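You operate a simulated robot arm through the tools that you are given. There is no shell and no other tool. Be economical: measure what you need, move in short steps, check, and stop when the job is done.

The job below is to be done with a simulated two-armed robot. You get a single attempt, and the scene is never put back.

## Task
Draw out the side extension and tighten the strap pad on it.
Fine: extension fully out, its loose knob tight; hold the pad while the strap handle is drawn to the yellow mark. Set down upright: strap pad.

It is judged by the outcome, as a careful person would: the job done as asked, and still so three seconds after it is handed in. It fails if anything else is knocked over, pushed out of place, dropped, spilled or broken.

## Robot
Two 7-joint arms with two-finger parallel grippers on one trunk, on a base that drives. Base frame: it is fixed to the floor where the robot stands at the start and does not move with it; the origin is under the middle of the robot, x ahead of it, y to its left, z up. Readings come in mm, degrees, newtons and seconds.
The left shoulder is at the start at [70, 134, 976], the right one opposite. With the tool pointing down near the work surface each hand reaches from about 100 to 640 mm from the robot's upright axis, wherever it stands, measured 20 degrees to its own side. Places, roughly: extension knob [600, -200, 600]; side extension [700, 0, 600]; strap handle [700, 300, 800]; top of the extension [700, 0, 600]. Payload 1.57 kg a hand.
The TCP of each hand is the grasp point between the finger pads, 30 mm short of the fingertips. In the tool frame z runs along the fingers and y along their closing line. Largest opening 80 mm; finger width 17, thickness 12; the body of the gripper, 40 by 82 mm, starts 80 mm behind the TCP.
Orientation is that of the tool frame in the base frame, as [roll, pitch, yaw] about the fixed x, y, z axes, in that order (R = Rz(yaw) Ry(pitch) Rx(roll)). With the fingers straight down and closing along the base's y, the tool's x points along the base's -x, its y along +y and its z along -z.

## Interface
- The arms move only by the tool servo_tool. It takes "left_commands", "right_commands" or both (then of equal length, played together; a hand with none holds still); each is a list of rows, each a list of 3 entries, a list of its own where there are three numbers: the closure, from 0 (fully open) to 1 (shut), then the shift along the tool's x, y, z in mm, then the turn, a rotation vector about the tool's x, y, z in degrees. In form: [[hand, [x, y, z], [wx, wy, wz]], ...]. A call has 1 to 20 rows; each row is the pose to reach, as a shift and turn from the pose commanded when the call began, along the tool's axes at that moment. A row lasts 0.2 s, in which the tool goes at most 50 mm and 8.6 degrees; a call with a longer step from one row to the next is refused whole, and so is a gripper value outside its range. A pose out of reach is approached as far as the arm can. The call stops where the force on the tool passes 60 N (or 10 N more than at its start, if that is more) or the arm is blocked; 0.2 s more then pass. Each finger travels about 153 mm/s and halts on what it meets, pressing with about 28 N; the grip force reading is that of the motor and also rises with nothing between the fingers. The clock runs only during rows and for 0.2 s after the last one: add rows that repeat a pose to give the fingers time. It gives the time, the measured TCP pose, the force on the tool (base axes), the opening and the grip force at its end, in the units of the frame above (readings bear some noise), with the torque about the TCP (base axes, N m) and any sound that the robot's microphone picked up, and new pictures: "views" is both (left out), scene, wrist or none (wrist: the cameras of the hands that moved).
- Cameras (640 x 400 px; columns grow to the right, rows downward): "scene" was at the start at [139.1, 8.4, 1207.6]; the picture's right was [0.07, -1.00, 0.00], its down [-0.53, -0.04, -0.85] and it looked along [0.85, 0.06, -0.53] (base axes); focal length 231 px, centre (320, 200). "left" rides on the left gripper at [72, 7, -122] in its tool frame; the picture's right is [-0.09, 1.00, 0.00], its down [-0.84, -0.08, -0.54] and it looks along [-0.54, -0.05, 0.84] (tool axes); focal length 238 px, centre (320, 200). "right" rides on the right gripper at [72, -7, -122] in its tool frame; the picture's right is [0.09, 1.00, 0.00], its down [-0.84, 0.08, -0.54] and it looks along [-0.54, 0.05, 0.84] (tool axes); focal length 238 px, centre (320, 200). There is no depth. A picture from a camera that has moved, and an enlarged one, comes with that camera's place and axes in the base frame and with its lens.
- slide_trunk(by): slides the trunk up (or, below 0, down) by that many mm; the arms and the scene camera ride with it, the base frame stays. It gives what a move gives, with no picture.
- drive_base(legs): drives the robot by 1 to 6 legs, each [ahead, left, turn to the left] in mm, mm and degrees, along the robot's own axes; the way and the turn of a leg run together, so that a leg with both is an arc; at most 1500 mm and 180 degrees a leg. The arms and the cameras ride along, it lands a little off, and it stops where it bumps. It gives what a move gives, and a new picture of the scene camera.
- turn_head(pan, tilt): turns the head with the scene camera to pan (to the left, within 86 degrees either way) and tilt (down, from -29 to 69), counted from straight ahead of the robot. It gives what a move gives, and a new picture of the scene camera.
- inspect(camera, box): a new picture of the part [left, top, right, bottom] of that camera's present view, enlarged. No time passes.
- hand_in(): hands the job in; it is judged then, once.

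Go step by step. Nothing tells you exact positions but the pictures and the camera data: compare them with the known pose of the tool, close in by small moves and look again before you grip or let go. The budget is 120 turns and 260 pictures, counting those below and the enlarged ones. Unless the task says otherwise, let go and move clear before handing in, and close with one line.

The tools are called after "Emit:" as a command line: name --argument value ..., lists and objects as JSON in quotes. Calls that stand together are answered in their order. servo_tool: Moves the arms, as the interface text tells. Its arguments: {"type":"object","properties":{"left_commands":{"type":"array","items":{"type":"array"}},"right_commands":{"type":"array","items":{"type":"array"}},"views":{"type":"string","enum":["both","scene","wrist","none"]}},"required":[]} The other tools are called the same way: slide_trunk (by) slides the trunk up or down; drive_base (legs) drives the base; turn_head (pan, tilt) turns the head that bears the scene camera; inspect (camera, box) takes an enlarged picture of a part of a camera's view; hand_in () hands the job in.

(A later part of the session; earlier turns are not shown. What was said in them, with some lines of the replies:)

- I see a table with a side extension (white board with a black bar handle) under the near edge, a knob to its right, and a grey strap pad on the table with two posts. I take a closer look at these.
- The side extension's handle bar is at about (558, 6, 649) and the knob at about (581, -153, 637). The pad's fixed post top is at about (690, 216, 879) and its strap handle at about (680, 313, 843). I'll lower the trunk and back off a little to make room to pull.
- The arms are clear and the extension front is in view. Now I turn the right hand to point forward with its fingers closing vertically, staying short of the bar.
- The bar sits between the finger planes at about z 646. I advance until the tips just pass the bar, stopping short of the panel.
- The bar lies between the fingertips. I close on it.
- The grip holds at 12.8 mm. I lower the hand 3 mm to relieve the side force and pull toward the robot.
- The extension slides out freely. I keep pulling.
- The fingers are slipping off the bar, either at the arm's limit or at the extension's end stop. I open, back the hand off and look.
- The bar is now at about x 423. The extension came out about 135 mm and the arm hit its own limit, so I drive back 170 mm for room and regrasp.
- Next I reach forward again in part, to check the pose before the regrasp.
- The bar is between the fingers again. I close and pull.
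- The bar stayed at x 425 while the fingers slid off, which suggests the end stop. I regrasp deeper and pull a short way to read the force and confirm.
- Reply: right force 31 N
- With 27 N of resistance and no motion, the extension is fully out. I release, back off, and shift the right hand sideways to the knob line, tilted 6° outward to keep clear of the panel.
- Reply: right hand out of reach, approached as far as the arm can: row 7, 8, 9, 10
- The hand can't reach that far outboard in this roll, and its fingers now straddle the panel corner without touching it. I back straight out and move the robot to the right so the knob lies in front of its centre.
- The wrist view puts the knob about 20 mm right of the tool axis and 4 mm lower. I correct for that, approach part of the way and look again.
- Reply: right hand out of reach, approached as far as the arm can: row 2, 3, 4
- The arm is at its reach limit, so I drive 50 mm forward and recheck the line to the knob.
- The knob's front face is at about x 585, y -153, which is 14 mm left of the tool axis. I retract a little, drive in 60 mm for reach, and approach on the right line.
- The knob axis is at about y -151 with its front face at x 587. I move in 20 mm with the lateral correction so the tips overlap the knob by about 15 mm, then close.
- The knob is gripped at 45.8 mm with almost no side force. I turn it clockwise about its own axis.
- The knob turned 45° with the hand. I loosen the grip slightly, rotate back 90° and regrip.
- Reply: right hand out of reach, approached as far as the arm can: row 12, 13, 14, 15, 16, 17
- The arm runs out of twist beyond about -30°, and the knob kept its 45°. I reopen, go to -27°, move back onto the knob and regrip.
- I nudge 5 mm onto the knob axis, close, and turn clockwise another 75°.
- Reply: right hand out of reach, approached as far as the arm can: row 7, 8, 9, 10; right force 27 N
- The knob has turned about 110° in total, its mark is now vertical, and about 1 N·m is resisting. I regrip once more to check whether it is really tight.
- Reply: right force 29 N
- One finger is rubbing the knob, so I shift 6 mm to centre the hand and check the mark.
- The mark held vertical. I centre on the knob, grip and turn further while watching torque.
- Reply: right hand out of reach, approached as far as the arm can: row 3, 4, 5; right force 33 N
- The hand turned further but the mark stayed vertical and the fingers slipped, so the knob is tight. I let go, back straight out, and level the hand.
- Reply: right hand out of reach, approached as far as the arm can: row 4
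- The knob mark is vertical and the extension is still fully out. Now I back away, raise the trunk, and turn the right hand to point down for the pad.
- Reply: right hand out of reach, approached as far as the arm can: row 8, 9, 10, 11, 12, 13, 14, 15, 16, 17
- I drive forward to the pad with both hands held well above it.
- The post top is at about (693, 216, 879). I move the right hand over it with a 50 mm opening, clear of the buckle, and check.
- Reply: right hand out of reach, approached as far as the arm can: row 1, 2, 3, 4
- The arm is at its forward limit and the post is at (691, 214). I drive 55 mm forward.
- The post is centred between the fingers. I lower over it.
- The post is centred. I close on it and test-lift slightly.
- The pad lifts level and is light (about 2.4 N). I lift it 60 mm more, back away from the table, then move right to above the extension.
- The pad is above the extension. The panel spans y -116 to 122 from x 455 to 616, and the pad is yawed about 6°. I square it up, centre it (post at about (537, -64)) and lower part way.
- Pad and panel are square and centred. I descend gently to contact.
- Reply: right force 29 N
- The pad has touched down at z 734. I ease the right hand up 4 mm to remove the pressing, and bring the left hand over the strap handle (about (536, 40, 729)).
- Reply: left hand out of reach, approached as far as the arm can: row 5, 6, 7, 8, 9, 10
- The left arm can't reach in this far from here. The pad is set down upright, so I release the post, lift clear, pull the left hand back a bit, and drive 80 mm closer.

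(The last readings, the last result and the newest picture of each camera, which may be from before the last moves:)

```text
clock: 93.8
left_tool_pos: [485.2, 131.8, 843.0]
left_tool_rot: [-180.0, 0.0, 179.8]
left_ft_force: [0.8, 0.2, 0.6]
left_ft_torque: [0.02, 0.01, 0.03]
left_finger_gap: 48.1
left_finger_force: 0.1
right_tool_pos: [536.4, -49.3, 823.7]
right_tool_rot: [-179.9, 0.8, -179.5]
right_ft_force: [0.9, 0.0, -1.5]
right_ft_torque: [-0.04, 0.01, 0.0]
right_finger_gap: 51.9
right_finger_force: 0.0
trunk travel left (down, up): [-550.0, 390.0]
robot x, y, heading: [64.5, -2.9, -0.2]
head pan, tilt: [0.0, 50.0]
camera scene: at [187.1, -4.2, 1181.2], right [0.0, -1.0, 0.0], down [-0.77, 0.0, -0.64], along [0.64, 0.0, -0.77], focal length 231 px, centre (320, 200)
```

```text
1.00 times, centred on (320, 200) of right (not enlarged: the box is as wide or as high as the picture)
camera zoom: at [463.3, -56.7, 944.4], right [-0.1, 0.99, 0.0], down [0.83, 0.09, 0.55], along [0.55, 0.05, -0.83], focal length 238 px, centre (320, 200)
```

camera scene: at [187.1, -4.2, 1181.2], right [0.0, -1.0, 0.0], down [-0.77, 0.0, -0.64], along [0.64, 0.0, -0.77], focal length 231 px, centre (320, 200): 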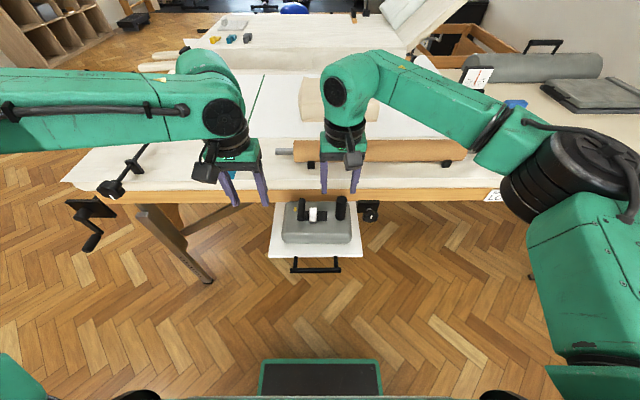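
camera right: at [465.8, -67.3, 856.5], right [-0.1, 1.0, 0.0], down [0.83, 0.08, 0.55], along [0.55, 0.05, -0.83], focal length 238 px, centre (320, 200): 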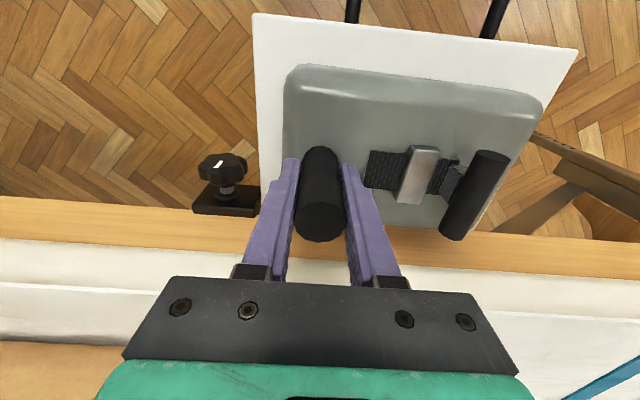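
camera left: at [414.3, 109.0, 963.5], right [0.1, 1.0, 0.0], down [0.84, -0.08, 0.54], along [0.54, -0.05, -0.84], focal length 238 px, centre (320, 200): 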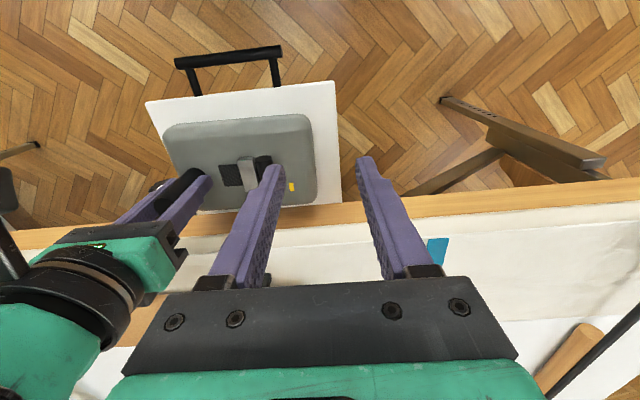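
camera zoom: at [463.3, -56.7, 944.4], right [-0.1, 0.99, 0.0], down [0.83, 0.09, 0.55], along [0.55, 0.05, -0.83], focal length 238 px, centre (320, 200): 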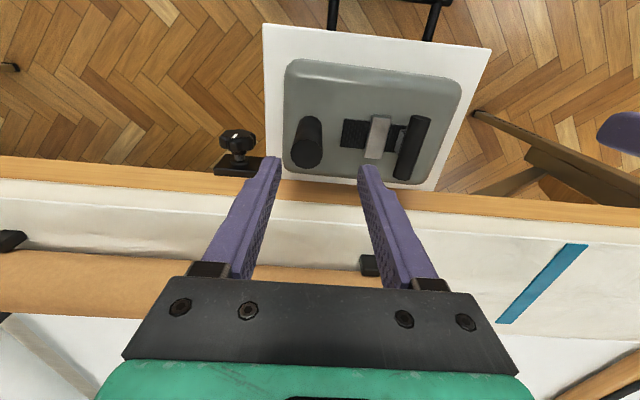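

The post is at (540, -61.5). I lower the right hand around it again and bring the left hand in toward the handle.

Emit:
servo_tool --right_commands '[[0.35, [-4, -12, 0], [0, 0, 0]], [0.35, [-4, -12, 20], [0, 0, 0]], [0.35, [-4, -12, 40], [0, 0, 0]], [0.35, [-4, -12, 60], [0, 0, 0]], [0.35, [-4, -12, 80], [0, 0, 0]], [0.35, [-4, -12, 86], [0, 0, 0]], [0.35, [-4, -12, 86], [0, 0, 0]]]' --left_commands '[[0.4, [-10, -15, 0], [0, 0, 0]], [0.4, [-20, -30, 0], [0, 0, 0]], [0.4, [-30, -45, 0], [0, 0, 0]], [0.4, [-40, -60, 0], [0, 0, 0]], [0.4, [-51, -72, 0], [0, 0, 0]], [0.4, [-51, -80, 0], [0, 0, 0]], [0.4, [-51, -80, 0], [0, 0, 0]]]' --views "both"

Emit:
inspect --camera "scene" --box '[240, 120, 400, 250]'

```text
clock: 95.4
left_tool_pos: [521.6, 69.5, 843.7]
left_tool_rot: [-180.0, 0.1, 179.7]
left_ft_force: [0.1, -0.7, 1.1]
left_ft_torque: [0.01, -0.02, 0.0]
left_finger_gap: 48.1
left_finger_force: 0.1
left hand out of reach, approached as far as the arm can: row 5, 6, 7
right_tool_pos: [542.5, -62.1, 737.5]
right_tool_rot: [-179.8, 1.0, -179.5]
right_ft_force: [0.3, 0.4, -0.6]
right_ft_torque: [-0.02, 0.0, 0.0]
right_finger_gap: 51.8
right_finger_force: 0.0
trunk travel left (down, up): [-550.0, 390.0]
robot x, y, heading: [61.5, -5.1, -0.2]
head pan, tilt: [0.0, 50.0]
camera scene: at [186.4, -4.2, 1181.2], right [0.0, -1.0, 0.0], down [-0.77, 0.0, -0.64], along [0.64, 0.0, -0.77], focal length 231 px, centre (320, 200)
camera right: at [468.6, -68.7, 858.7], right [-0.1, 0.99, 0.0], down [0.83, 0.09, 0.56], along [0.55, 0.05, -0.83], focal length 238 px, centre (320, 200)
camera left: at [447.9, 77.3, 963.9], right [0.1, 1.0, 0.0], down [0.84, -0.08, 0.54], along [0.54, -0.05, -0.84], focal length 238 px, centre (320, 200)
```

scene: 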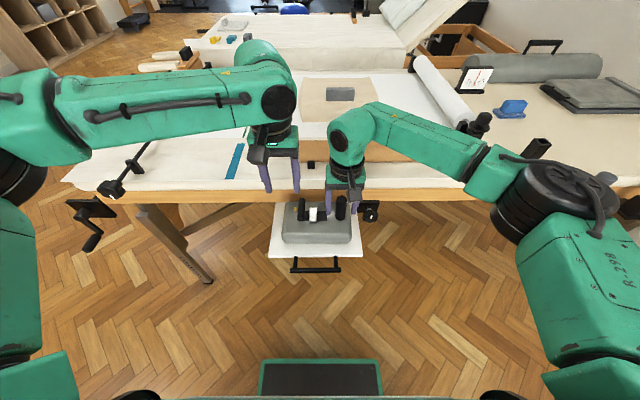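
right: 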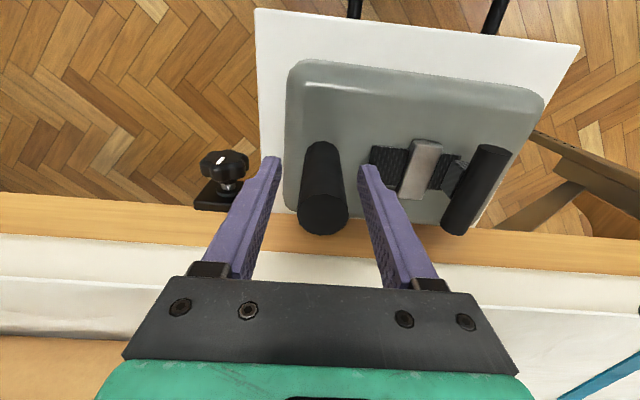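
left: 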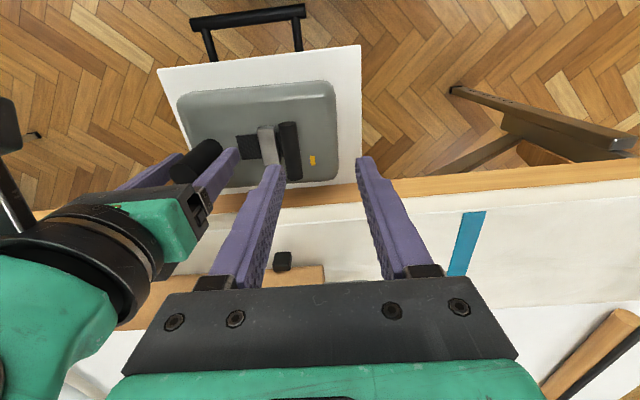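

```text
3.08 times, centred on (320, 185) of scene
camera zoom: at [186.4, -4.2, 1181.2], right [0.0, -1.0, 0.0], down [-0.77, 0.0, -0.64], along [0.64, 0.0, -0.77], focal length 710 px, centre (320, 246)
```

zoom: 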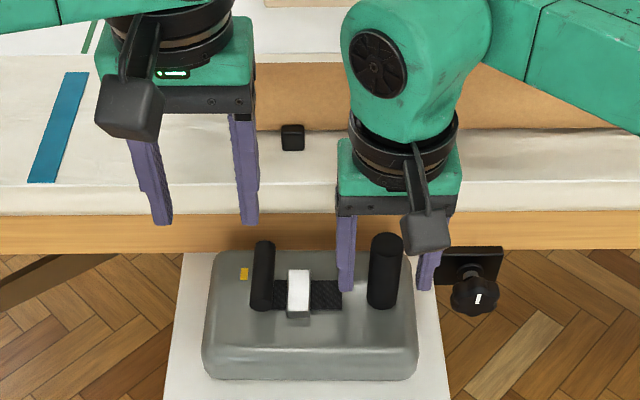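

The left arm is limited when reaching inward. I'll lift the right hand again and move the robot 50 mm closer and 25 mm to the right.

Emit:
servo_tool --right_commands '[[0.35, [0, 0, -30], [0, 0, 0]], [0.35, [0, 0, -60], [0, 0, 0]], [0.35, [0, 0, -90], [0, 0, 0]], [0.35, [25, -12, -90], [0, 0, 0]], [0.35, [50, -25, -90], [0, 0, 0]], [0.35, [50, -25, -90], [0, 0, 0]]]' --left_commands '[[0.4, [10, 0, 0], [0, 0, 0]], [0.4, [20, 0, 0], [0, 0, 0]], [0.4, [30, 0, 0], [0, 0, 0]], [0.4, [50, 0, 0], [0, 0, 0]], [0.4, [50, 25, 0], [0, 0, 0]], [0.4, [50, 25, 0], [0, 0, 0]]]' --views "none"

Emit:
drive_base --legs '[[50, -25, 0]]'

Emit:
inspect --camera "right" --box '[220, 80, 420, 280]'

Emit:
inspect --camera "left" --box '[140, 60, 400, 222]'

```text
clock: 96.8
left_tool_pos: [469.5, 95.9, 844.6]
left_tool_rot: [180.0, 0.0, 179.7]
left_ft_force: [0.0, 0.5, 0.3]
left_ft_torque: [-0.01, 0.02, -0.02]
left_finger_gap: 47.7
left_finger_force: 0.1
right_tool_pos: [491.3, -88.6, 827.5]
right_tool_rot: [-179.9, 0.8, -179.6]
right_ft_force: [-0.8, -0.5, 0.7]
right_ft_torque: [0.04, -0.02, -0.01]
right_finger_gap: 52.3
right_finger_force: 0.2
trunk travel left (down, up): [-550.0, 390.0]
robot x, y, heading: [58.3, -6.9, -0.4]
head pan, tilt: [0.0, 50.0]
```

```text
clock: 97.8
left_tool_pos: [520.6, 71.3, 845.1]
left_tool_rot: [180.0, 0.0, 179.9]
left_ft_force: [-0.6, 0.5, 0.1]
left_ft_torque: [-0.03, 0.05, 0.01]
left_finger_gap: 47.8
left_finger_force: 0.0
right_tool_pos: [541.4, -111.6, 827.9]
right_tool_rot: [-179.8, 0.9, -179.5]
right_ft_force: [0.3, -0.4, 0.9]
right_ft_torque: [0.04, 0.0, 0.05]
right_finger_gap: 52.2
right_finger_force: 0.0
trunk travel left (down, up): [-550.0, 390.0]
robot x, y, heading: [112.0, -29.5, -0.4]
head pan, tilt: [0.0, 50.0]
camera scene: at [236.9, -29.8, 1181.2], right [0.0, -1.0, 0.0], down [-0.77, 0.0, -0.64], along [0.64, 0.0, -0.77], focal length 231 px, centre (320, 200)
```

scene: 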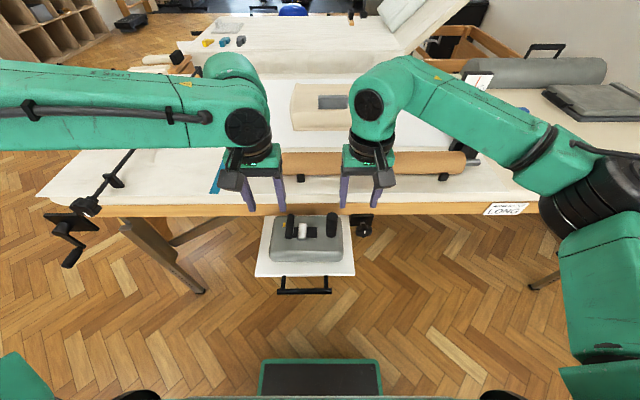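

```text
2.00 times, centred on (320, 180) of right
camera zoom: at [468.7, -119.8, 949.2], right [-0.1, 0.99, 0.0], down [0.83, 0.09, 0.55], along [0.55, 0.05, -0.83], focal length 477 px, centre (320, 240)
```

zoom: 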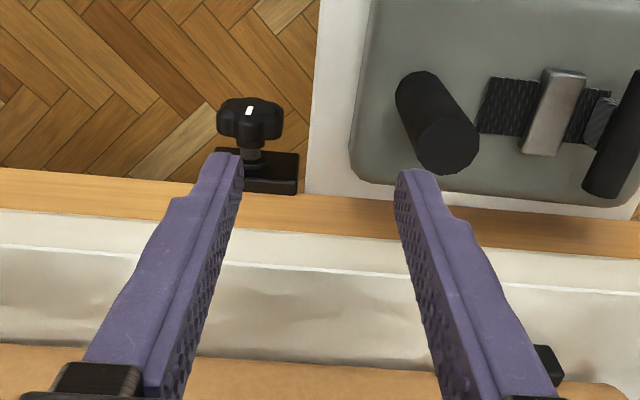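

```text
2.46 times, centred on (270, 141) of left
camera zoom: at [447.1, 77.2, 965.2], right [0.09, 1.0, 0.0], down [0.84, -0.08, 0.54], along [0.54, -0.05, -0.84], focal length 587 px, centre (443, 345)
```

zoom: 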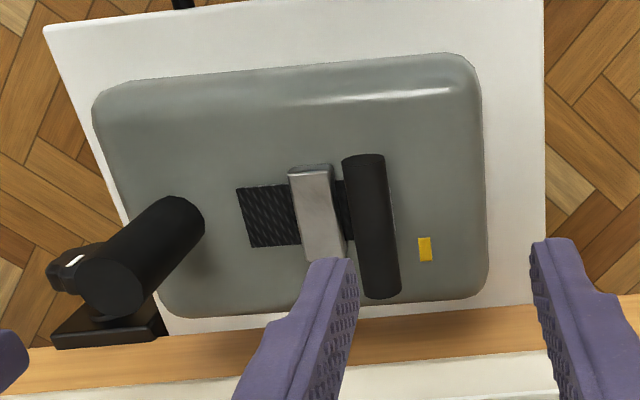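

The post is at (539, -61) and the handle axis at about (538, 39, 729). The yellow mark is at y ≈ 57, so about 18 mm of draw. I grip the post again and bring the left hand over the handle.

Emit:
servo_tool --right_commands '[[0.35, [1, 25, 0], [0, 0, 0]], [0.35, [1, 50, 0], [0, 0, 0]], [0.35, [1, 50, 25], [0, 0, 0]], [0.35, [1, 50, 50], [0, 0, 0]], [0.35, [1, 50, 75], [0, 0, 0]], [0.35, [1, 50, 91], [0, 0, 0]], [0.35, [1, 50, 91], [0, 0, 0]], [0.7, [1, 50, 91], [0, 0, 0]], [1, [1, 50, 91], [0, 0, 0]], [1, [1, 50, 91], [0, 0, 0]]]' --left_commands '[[0.4, [0, 0, 0], [0, 0, 0]], [0.4, [0, 0, 0], [0, 0, 0]], [0.4, [0, 0, 0], [0, 0, 0]], [0.4, [-8, -16, 0], [0, 0, 0]], [0.4, [-17, -32, 0], [0, 0, 0]], [0.4, [-17, -32, 0], [0, 0, 0]], [0.4, [-17, -32, 20], [0, 0, 0]], [0.4, [-17, -32, 35], [0, 0, 0]], [0.4, [-17, -32, 45], [0, 0, 0]], [0.4, [-17, -32, 45], [0, 0, 0]]]' --views "both"

Emit:
inspect --camera "scene" --box '[240, 160, 400, 290]'

Emit:
inspect --camera "left" --box '[220, 80, 420, 280]'

```text
clock: 100.0
left_tool_pos: [534.8, 38.4, 799.1]
left_tool_rot: [180.0, -0.1, 179.9]
left_ft_force: [-0.2, -0.7, 0.4]
left_ft_torque: [0.01, -0.01, 0.01]
left_finger_gap: 48.1
left_finger_force: 0.1
right_tool_pos: [541.5, -62.1, 735.0]
right_tool_rot: [-179.9, 0.9, -179.5]
right_ft_force: [0.8, -0.1, 0.0]
right_ft_torque: [0.07, 0.0, -0.01]
right_finger_gap: 25.6
right_finger_force: 27.5
trunk travel left (down, up): [-550.0, 390.0]
robot x, y, heading: [110.0, -33.4, -0.1]
head pan, tilt: [0.0, 50.0]
camera scene: at [236.5, -29.4, 1181.2], right [0.0, -1.0, 0.0], down [-0.77, 0.0, -0.64], along [0.64, 0.0, -0.77], focal length 231 px, centre (320, 200)
camera right: at [467.9, -69.6, 857.1], right [-0.1, 0.99, 0.0], down [0.83, 0.09, 0.55], along [0.55, 0.05, -0.83], focal length 238 px, centre (320, 200)
camera left: at [462.6, 45.4, 920.1], right [0.09, 1.0, 0.0], down [0.84, -0.08, 0.54], along [0.54, -0.05, -0.84], focal length 238 px, centre (320, 200)
```

scene: 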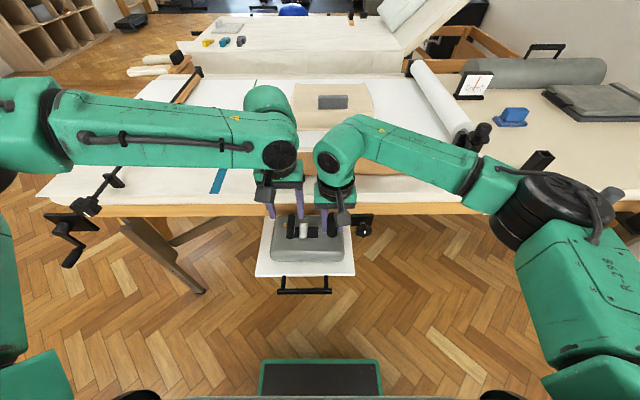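
right: 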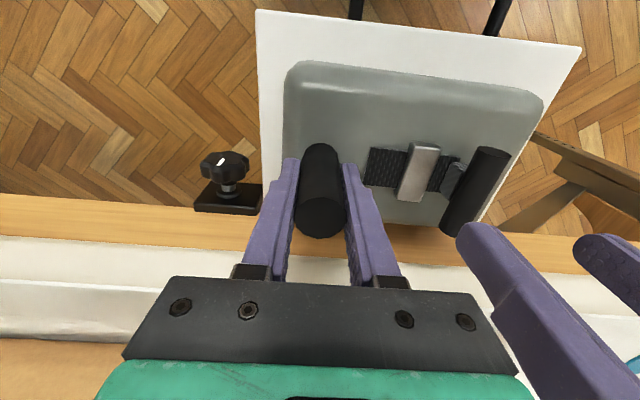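
left: 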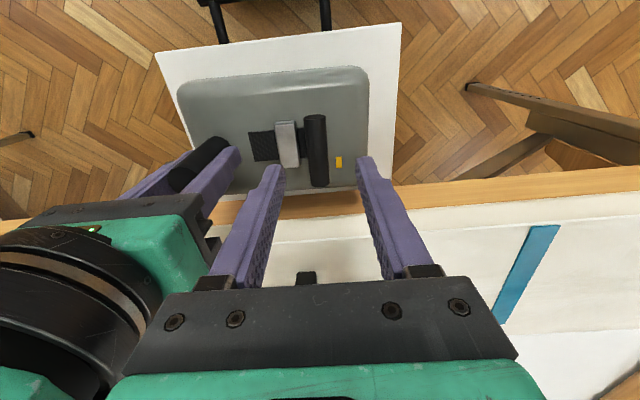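

```text
3.08 times, centred on (320, 225) of scene
camera zoom: at [236.5, -29.4, 1181.2], right [0.0, -1.0, 0.0], down [-0.77, 0.0, -0.64], along [0.64, 0.0, -0.77], focal length 710 px, centre (320, 123)
```

zoom: 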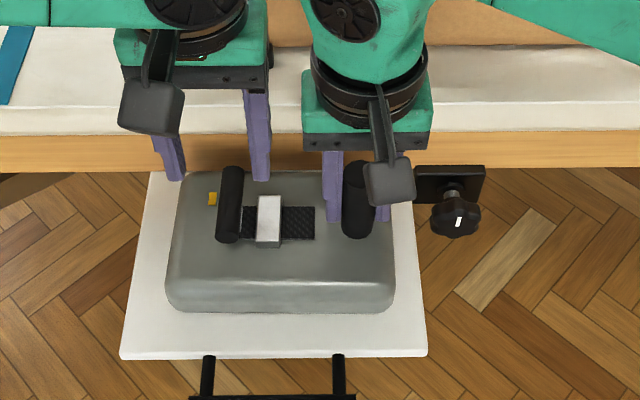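

```text
2.00 times, centred on (320, 180) of left
camera zoom: at [462.6, 45.4, 920.1], right [0.09, 1.0, 0.0], down [0.84, -0.08, 0.54], along [0.54, -0.05, -0.84], focal length 477 px, centre (320, 240)
```

zoom: 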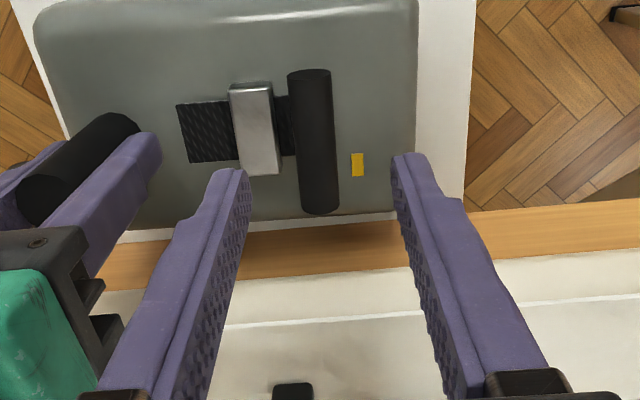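

The right hand holds the post. I lower the left hand over the handle, keeping the tips above the buckle.

Emit:
servo_tool --left_commands '[[0.45, [-2, -2, 15], [0, 0, 0]], [0.45, [-2, -2, 30], [0, 0, 0]], [0.45, [-2, -2, 42], [0, 0, 0]], [0.45, [-2, -2, 50], [0, 0, 0]], [0.45, [-2, -2, 50], [0, 0, 0]]]' --views "both"

Emit:
inspect --camera "scene" --box '[270, 190, 350, 255]'

Emit:
inspect --camera "left" --box '[220, 80, 420, 280]'

```text
clock: 101.2
left_tool_pos: [537.3, 40.4, 751.3]
left_tool_rot: [-179.8, 0.1, 179.8]
left_ft_force: [0.7, 0.5, 0.8]
left_ft_torque: [-0.04, 0.02, -0.02]
left_finger_gap: 43.6
left_finger_force: 0.0
left hand out of reach, approached as far as the arm can: row 4, 5
right_tool_pos: [542.2, -63.5, 735.1]
right_tool_rot: [-180.0, 0.9, -179.5]
right_ft_force: [-0.5, -0.1, 0.2]
right_ft_torque: [0.01, 0.05, -0.01]
right_finger_gap: 25.8
right_finger_force: 28.1
trunk travel left (down, up): [-550.0, 390.0]
robot x, y, heading: [106.6, -28.2, -0.4]
head pan, tilt: [0.0, 50.0]
camera scene: at [236.5, -29.5, 1181.2], right [0.0, -1.0, 0.0], down [-0.77, 0.0, -0.64], along [0.64, 0.0, -0.77], focal length 231 px, centre (320, 200)
camera left: at [464.1, 47.7, 870.7], right [0.09, 1.0, 0.0], down [0.84, -0.08, 0.54], along [0.54, -0.05, -0.84], focal length 238 px, centre (320, 200)
```

scene: 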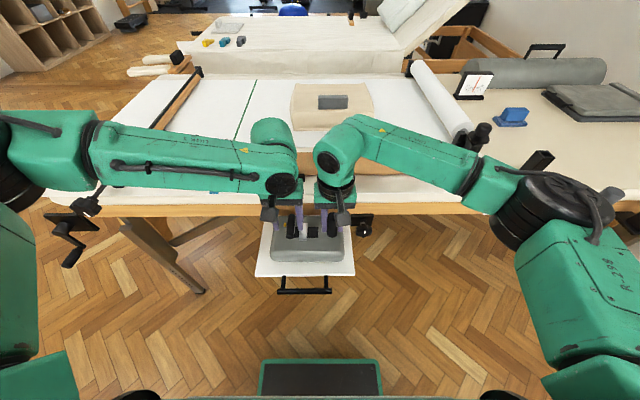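
left: 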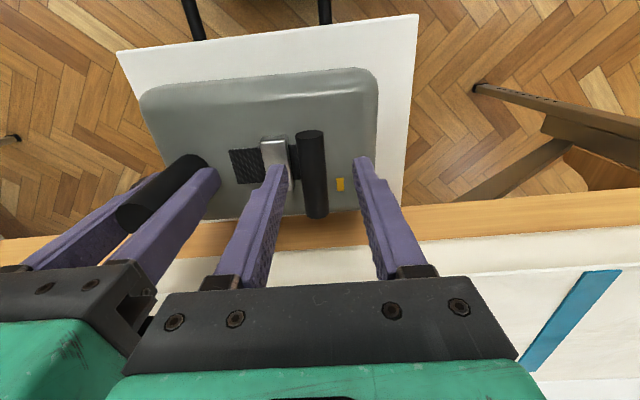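

```text
6.15 times, centred on (310, 222) of scene
camera zoom: at [236.5, -29.5, 1181.2], right [0.0, -1.0, 0.0], down [-0.77, 0.0, -0.64], along [0.64, 0.0, -0.77], focal length 1421 px, centre (382, 62)
```

zoom: 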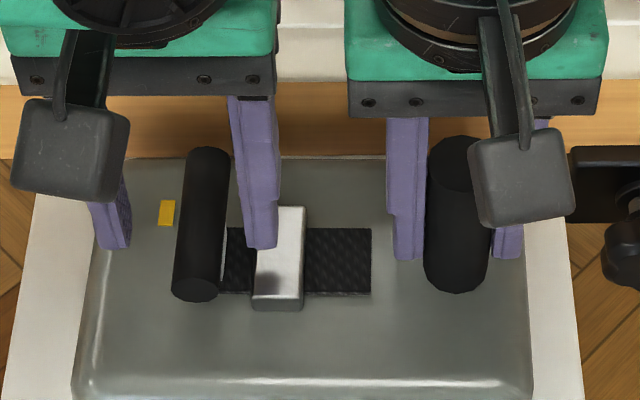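

```text
2.00 times, centred on (320, 180) of left
camera zoom: at [464.1, 47.7, 870.7], right [0.09, 1.0, 0.0], down [0.84, -0.08, 0.54], along [0.54, -0.05, -0.84], focal length 477 px, centre (320, 240)
```

zoom: 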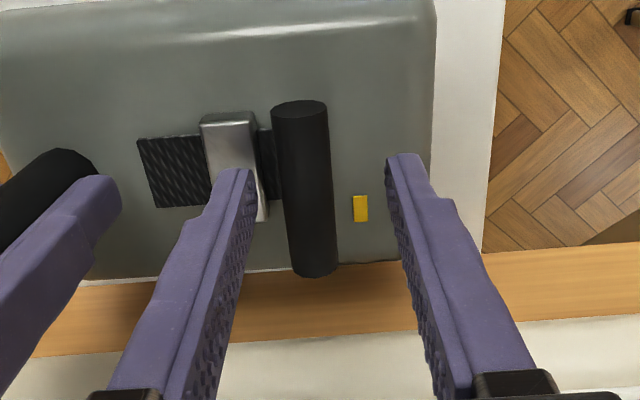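

The handle is between the left fingers, and I close on it gently while the right hand keeps hold.

Emit:
servo_tool --left_commands '[[0.45, [0, 0, 3], [0, 0, 0]], [0.6, [0, 0, 3], [0, 0, 0]], [0.8, [0, 0, 3], [0, 0, 0]], [1, [0, 0, 3], [0, 0, 0]], [1, [0, 0, 3], [0, 0, 0]], [1, [0, 0, 3], [0, 0, 0]]]' --views "both"

Emit:
inspect --camera "left" --box '[220, 80, 420, 280]'

```text
clock: 102.6
left_tool_pos: [535.4, 42.2, 748.7]
left_tool_rot: [-179.9, 0.1, 179.9]
left_ft_force: [-0.9, -0.9, -0.7]
left_ft_torque: [-0.03, 0.06, -0.15]
left_finger_gap: 16.8
left_finger_force: 28.1
right_tool_pos: [540.6, -62.1, 735.2]
right_tool_rot: [-180.0, 0.9, -179.5]
right_ft_force: [-0.5, -0.3, 0.4]
right_ft_torque: [0.09, -0.02, 0.07]
right_finger_gap: 25.7
right_finger_force: 28.1
trunk travel left (down, up): [-550.0, 390.0]
robot x, y, heading: [112.8, -30.0, -0.1]
head pan, tilt: [0.0, 50.0]
camera scene: at [236.5, -29.4, 1181.2], right [0.0, -1.0, 0.0], down [-0.77, 0.0, -0.64], along [0.64, 0.0, -0.77], focal length 231 px, centre (320, 200)
camera left: at [463.2, 48.2, 868.3], right [0.09, 1.0, 0.0], down [0.84, -0.08, 0.54], along [0.54, -0.05, -0.84], focal length 238 px, centre (320, 200)
```

scene: 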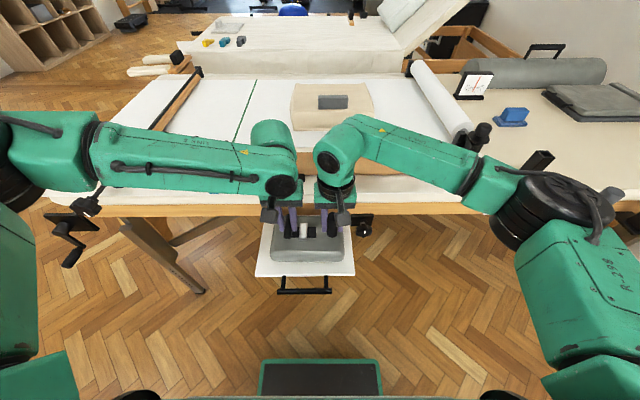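
left: 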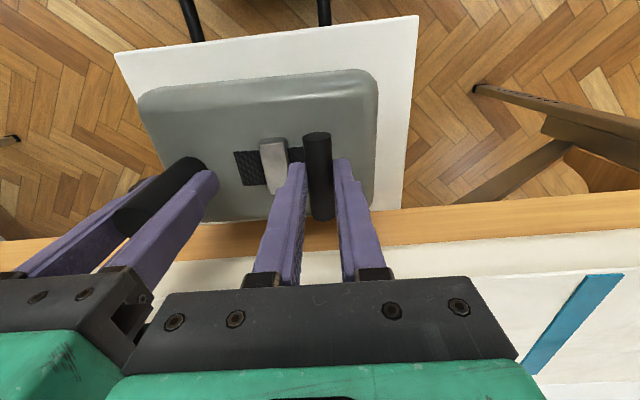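

```text
2.00 times, centred on (320, 180) of left
camera zoom: at [463.2, 48.2, 868.3], right [0.09, 1.0, 0.0], down [0.84, -0.08, 0.54], along [0.54, -0.05, -0.84], focal length 477 px, centre (320, 240)
```

zoom: 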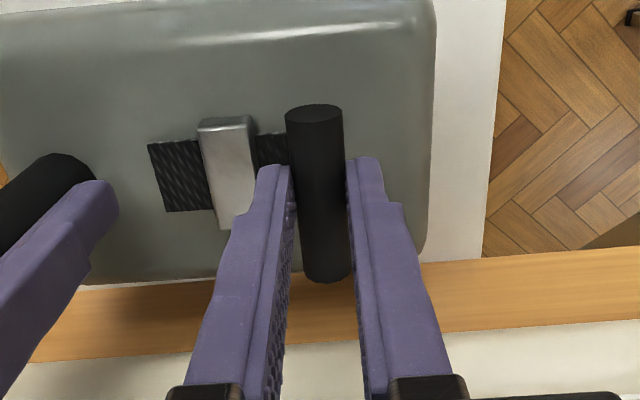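

The handle is gripped at about y 42. I draw it to the left in small steps while the right hand holds the pad.

Emit:
servo_tool --left_commands '[[1, [0, 3, 0], [0, 0, 0]], [1, [0, 6, 0], [0, 0, 0]], [1, [0, 9, 0], [0, 0, 0]], [1, [0, 11, 0], [0, 0, 0]], [1, [0, 11, 0], [0, 0, 0]]]' --views "both"

Emit:
inspect --camera "scene" --box '[270, 190, 350, 255]'

Emit:
inspect --camera "right" --box '[300, 100, 500, 260]'

```text
clock: 103.8
left_tool_pos: [537.1, 51.9, 748.6]
left_tool_rot: [180.0, 0.1, 179.9]
left_ft_force: [-2.9, 1.6, -1.3]
left_ft_torque: [0.03, 0.12, -0.26]
left_finger_gap: 16.6
left_finger_force: 28.0
right_tool_pos: [541.4, -63.4, 735.9]
right_tool_rot: [-179.9, 0.9, -179.5]
right_ft_force: [4.2, -0.6, 1.1]
right_ft_torque: [0.23, -0.06, -0.12]
right_finger_gap: 25.6
right_finger_force: 28.3
trunk travel left (down, up): [-550.0, 390.0]
robot x, y, heading: [105.5, -28.7, 0.0]
head pan, tilt: [0.0, 50.0]
camera scene: at [236.7, -29.4, 1181.2], right [0.0, -1.0, 0.0], down [-0.77, 0.0, -0.64], along [0.64, 0.0, -0.77], focal length 231 px, centre (320, 200)
camera left: at [464.2, 58.7, 868.6], right [0.09, 1.0, 0.0], down [0.84, -0.08, 0.54], along [0.54, -0.05, -0.84], focal length 238 px, centre (320, 200)
```

scene: 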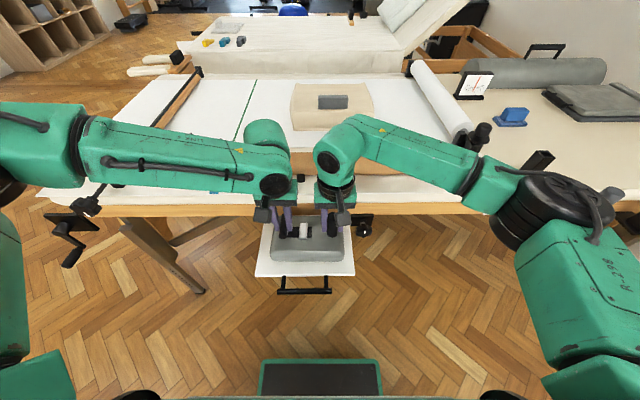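
left: 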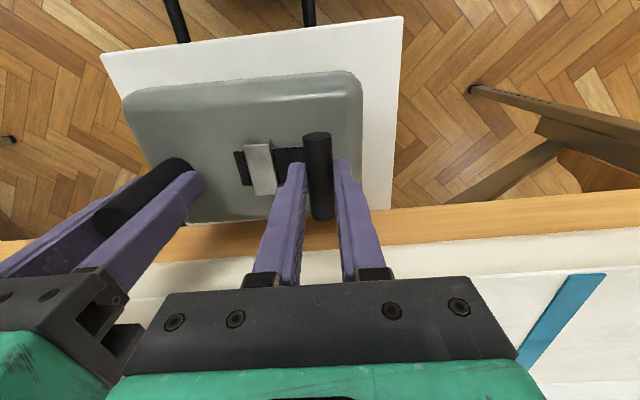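

```text
6.15 times, centred on (310, 222) of scene
camera zoom: at [236.7, -29.4, 1181.2], right [0.0, -1.0, 0.0], down [-0.77, 0.0, -0.64], along [0.64, 0.0, -0.77], focal length 1421 px, centre (382, 62)
```

zoom: 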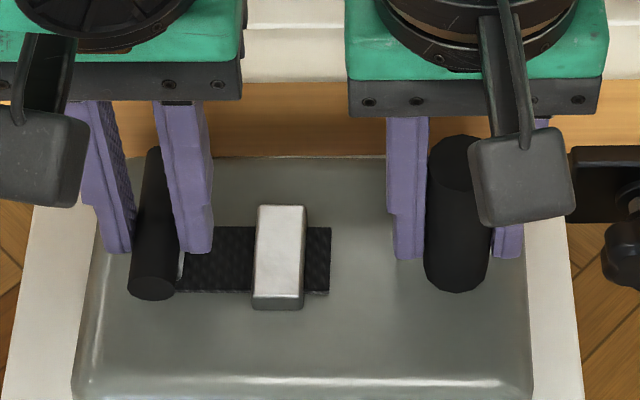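

```text
2.50 times, centred on (400, 180) of right
camera zoom: at [468.1, -69.7, 857.3], right [-0.1, 0.99, 0.0], down [0.83, 0.09, 0.56], along [0.55, 0.05, -0.83], focal length 596 px, centre (120, 250)
```

zoom: 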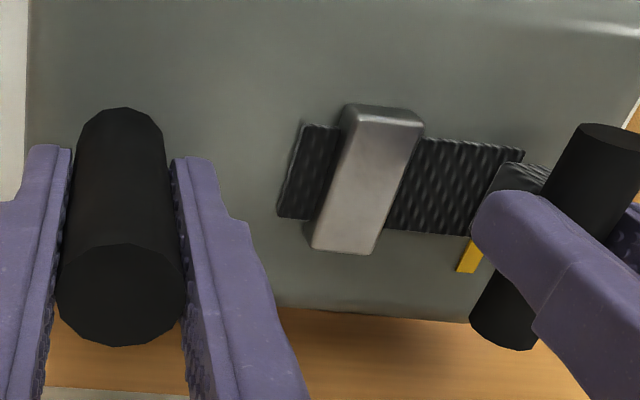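

The handle has moved about 15.7 of about 20 mm, so roughly 4 mm remain to the mark. I draw it those 4 mm.

Emit:
servo_tool --left_commands '[[1, [0, 2, 0], [0, 0, 0]], [1, [0, 4, 0], [0, 0, 0]], [1, [0, 4, 0], [0, 0, 0]], [1, [0, 4, 0], [0, 0, 0]]]' --views "none"

Emit:
inspect --camera "scene" --box '[270, 190, 350, 255]'

Emit:
inspect --camera "right" --box '[300, 100, 500, 260]'

```text
clock: 104.8
left_tool_pos: [537.6, 56.1, 749.1]
left_tool_rot: [179.9, -0.1, 179.8]
left_ft_force: [-3.5, 0.4, -2.1]
left_ft_torque: [0.01, 0.16, -0.24]
left_finger_gap: 16.6
left_finger_force: 27.5
right_tool_pos: [541.4, -63.3, 735.8]
right_tool_rot: [-179.9, 0.9, -179.4]
right_ft_force: [2.9, -0.5, 2.8]
right_ft_torque: [0.36, -0.05, -0.08]
right_finger_gap: 25.5
right_finger_force: 28.1
trunk travel left (down, up): [-550.0, 390.0]
robot x, y, heading: [110.1, -34.2, -0.0]
head pan, tilt: [0.0, 50.0]
```

```text
6.15 times, centred on (310, 222) of scene
camera zoom: at [236.6, -29.4, 1181.2], right [0.0, -1.0, 0.0], down [-0.77, 0.0, -0.64], along [0.64, 0.0, -0.77], focal length 1421 px, centre (382, 62)
```

zoom: 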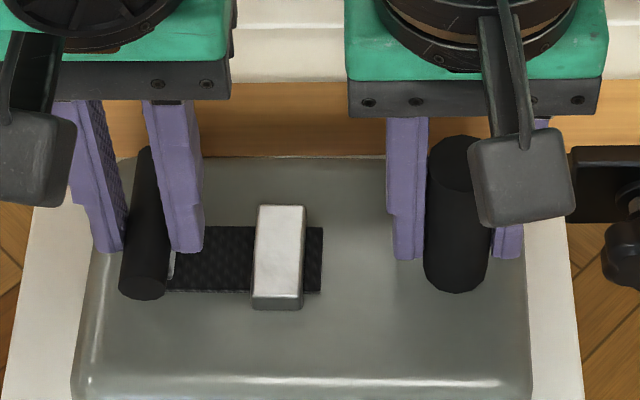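

```text
2.50 times, centred on (400, 180) of right
camera zoom: at [468.0, -69.6, 857.3], right [-0.1, 0.99, 0.0], down [0.83, 0.09, 0.56], along [0.55, 0.05, -0.83], focal length 596 px, centre (120, 250)
```

zoom: 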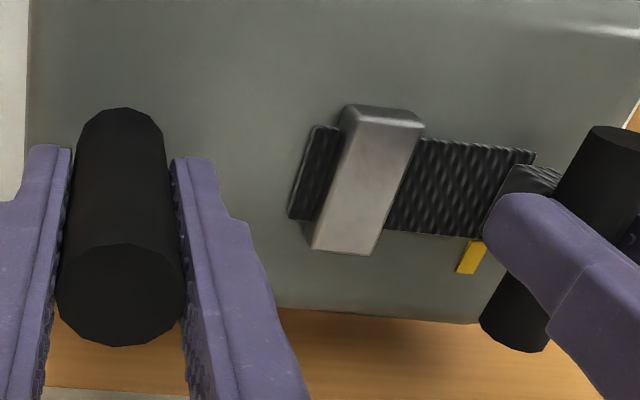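

The handle axis now lies at y ≈ 58, level with the mark. I release the left hand, lift it clear and verify.

Emit:
servo_tool --left_commands '[[0.6, [0, 0, 0], [0, 0, 0]], [0.45, [0, 0, 0], [0, 0, 0]], [0.45, [0, 0, 0], [0, 0, 0]], [0.45, [0, 0, -25], [0, 0, 0]], [0.45, [0, 0, -50], [0, 0, 0]], [0.45, [0, 0, -80], [0, 0, 0]], [0.45, [20, 20, -100], [0, 0, 0]], [0.45, [40, 40, -110], [0, 0, 0]], [0.45, [40, 40, -110], [0, 0, 0]]]' --views "wrist"

Emit:
inspect --camera "scene" --box '[270, 190, 350, 255]'

Emit:
inspect --camera "left" --box '[180, 60, 380, 210]'

Emit:
inspect --camera "right" --box '[300, 100, 500, 260]'

```text
clock: 106.8
left_tool_pos: [497.6, 93.7, 858.7]
left_tool_rot: [179.9, -0.1, 179.8]
left_ft_force: [0.6, 0.1, 0.1]
left_ft_torque: [0.01, 0.01, 0.03]
left_finger_gap: 43.8
left_finger_force: 0.0
right_tool_pos: [540.9, -63.0, 736.0]
right_tool_rot: [-179.9, 0.8, -179.5]
right_ft_force: [-0.1, 0.7, -0.3]
right_ft_torque: [0.04, 0.03, -0.03]
right_finger_gap: 25.6
right_finger_force: 28.0
trunk travel left (down, up): [-550.0, 390.0]
robot x, y, heading: [112.4, -30.7, 0.0]
head pan, tilt: [0.0, 50.0]
camera left: at [424.3, 100.9, 978.7], right [0.09, 1.0, 0.0], down [0.84, -0.08, 0.54], along [0.54, -0.05, -0.84], focal length 238 px, centre (320, 200)
```

left: 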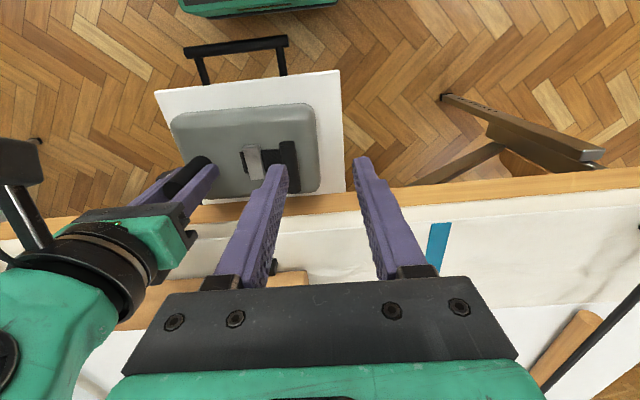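

```text
6.15 times, centred on (310, 222) of scene
camera zoom: at [236.8, -29.8, 1181.2], right [0.0, -1.0, 0.0], down [-0.77, 0.0, -0.64], along [0.64, 0.0, -0.77], focal length 1421 px, centre (382, 62)
```

zoom: 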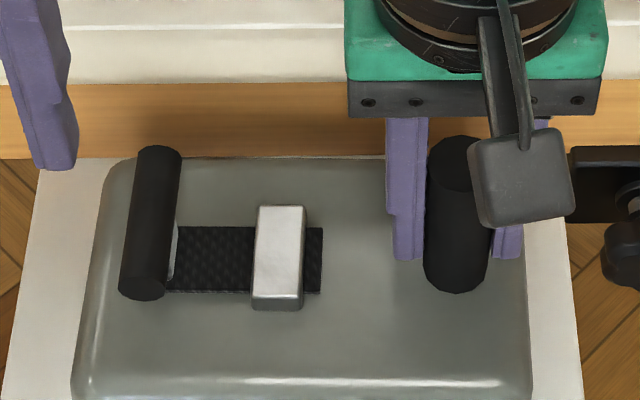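

```text
2.67 times, centred on (280, 135) of left
camera zoom: at [424.3, 100.9, 978.7], right [0.09, 1.0, 0.0], down [0.84, -0.08, 0.54], along [0.54, -0.05, -0.84], focal length 636 px, centre (427, 373)
```

zoom: 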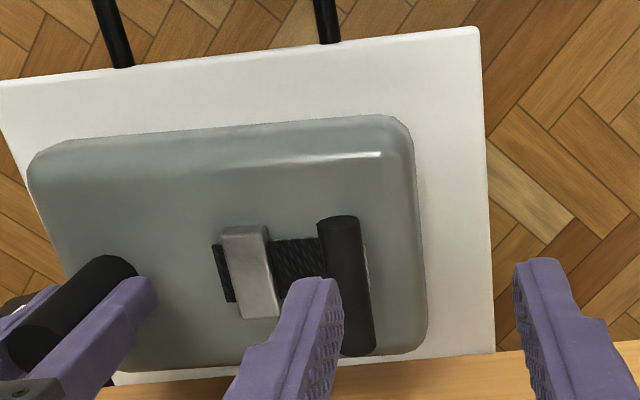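

```text
2.50 times, centred on (400, 180) of right
camera zoom: at [468.1, -69.8, 857.2], right [-0.1, 0.99, 0.0], down [0.83, 0.09, 0.55], along [0.55, 0.05, -0.83], focal length 596 px, centre (120, 250)
```

zoom: 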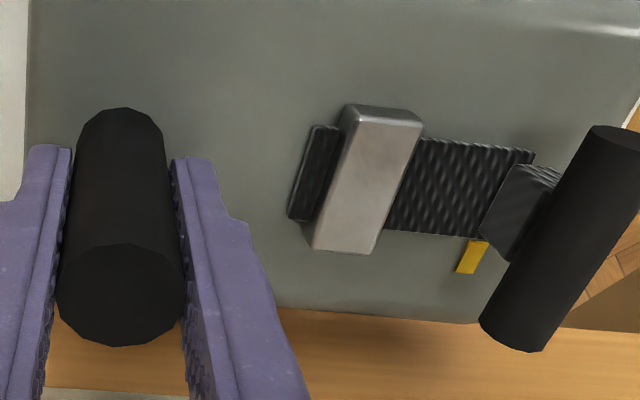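

The left camera puts the handle at y ≈ 56.3 and the mark at about 57, so they line up. I release the post and lift the right hand clear.

Emit:
servo_tool --right_commands '[[0.6, [0, 0, 0], [0, 0, 0]], [0.35, [0, 0, 0], [0, 0, 0]], [0.35, [0, 0, 0], [0, 0, 0]], [0.35, [0, 0, -30], [0, 0, 0]], [0.35, [0, 0, -60], [0, 0, 0]], [0.35, [0, 0, -95], [0, 0, 0]], [0.35, [20, -20, -110], [0, 0, 0]], [0.35, [50, -50, -120], [0, 0, 0]], [0.35, [80, -60, -120], [0, 0, 0]], [0.35, [80, -60, -120], [0, 0, 0]]]' --left_commands '[[0.45, [0, 0, 0], [0, 0, 0]], [0.45, [0, 0, 0], [0, 0, 0]], [0.45, [0, 0, 0], [0, 0, 0]], [0.45, [0, 0, -10], [0, 0, 0]], [0.45, [0, 10, -20], [0, 0, 0]], [0.45, [20, 30, -30], [0, 0, 0]], [0.45, [40, 50, -30], [0, 0, 0]], [0.45, [60, 70, -30], [0, 0, 0]], [0.45, [80, 80, -30], [0, 0, 0]], [0.45, [80, 80, -30], [0, 0, 0]]]' --views "none"

Emit:
drive_base --legs '[[-150, 0, 0]]'

Emit:
inspect --camera "scene" --box '[250, 130, 410, 250]'

```text
clock: 109.0
left_tool_pos: [417.0, 177.4, 886.6]
left_tool_rot: [180.0, 0.0, 179.9]
left_ft_force: [-0.2, 1.5, -1.6]
left_ft_torque: [-0.02, 0.03, -0.02]
left_finger_gap: 43.7
left_finger_force: 0.0
right_tool_pos: [459.8, -124.6, 854.6]
right_tool_rot: [-179.8, 1.0, -179.5]
right_ft_force: [0.1, 1.0, 0.3]
right_ft_torque: [-0.03, 0.01, 0.0]
right_finger_gap: 51.8
right_finger_force: 0.2
trunk travel left (down, up): [-550.0, 390.0]
robot x, y, heading: [112.1, -31.5, -0.2]
head pan, tilt: [0.0, 50.0]
```

```text
clock: 110.3
left_tool_pos: [267.0, 176.8, 887.1]
left_tool_rot: [-179.9, 0.1, 179.9]
left_ft_force: [-0.5, 0.2, -0.2]
left_ft_torque: [0.0, -0.05, 0.0]
left_finger_gap: 43.9
left_finger_force: 0.0
right_tool_pos: [311.8, -122.6, 855.2]
right_tool_rot: [-179.9, 0.9, -179.5]
right_ft_force: [-0.9, 0.1, 0.9]
right_ft_torque: [0.02, -0.04, -0.02]
right_finger_gap: 51.8
right_finger_force: 0.0
trunk travel left (down, up): [-550.0, 390.0]
robot x, y, heading: [-38.0, -31.6, -0.2]
head pan, tilt: [0.0, 50.0]
camera scene: at [87.7, -28.8, 1181.3], right [0.0, -1.0, 0.0], down [-0.77, 0.0, -0.64], along [0.64, 0.0, -0.77], focal length 231 px, centre (320, 200)
```

scene: 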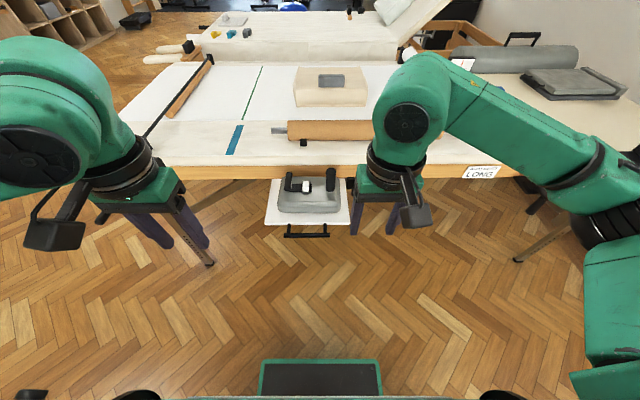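

```text
3.33 times, centred on (330, 190) of scene
camera zoom: at [87.7, -28.8, 1181.3], right [0.0, -1.0, 0.0], down [-0.77, 0.0, -0.64], along [0.64, 0.0, -0.77], focal length 770 px, centre (287, 233)
```

zoom: 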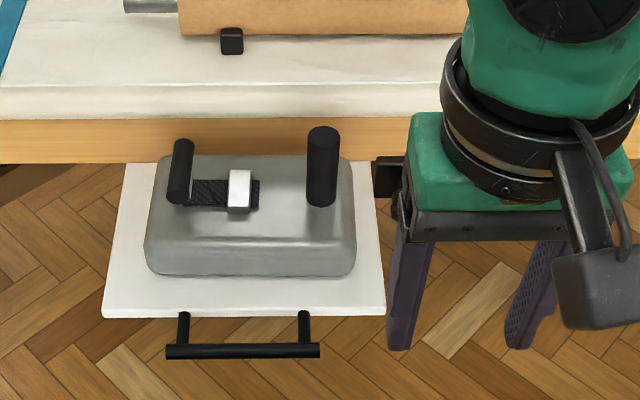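

The pad stands upright and centred on the fully drawn-out extension. The strap handle is at the mark, the knob is tight and both hands are clear, so I hand in.

Emit:
hand_in

```text
The job is handed in.
```

The side extension is fully out with its knob tight, and the strap pad stands upright on it with the strap handle drawn to the yellow mark, to within about 1 mm by the wrist camera.
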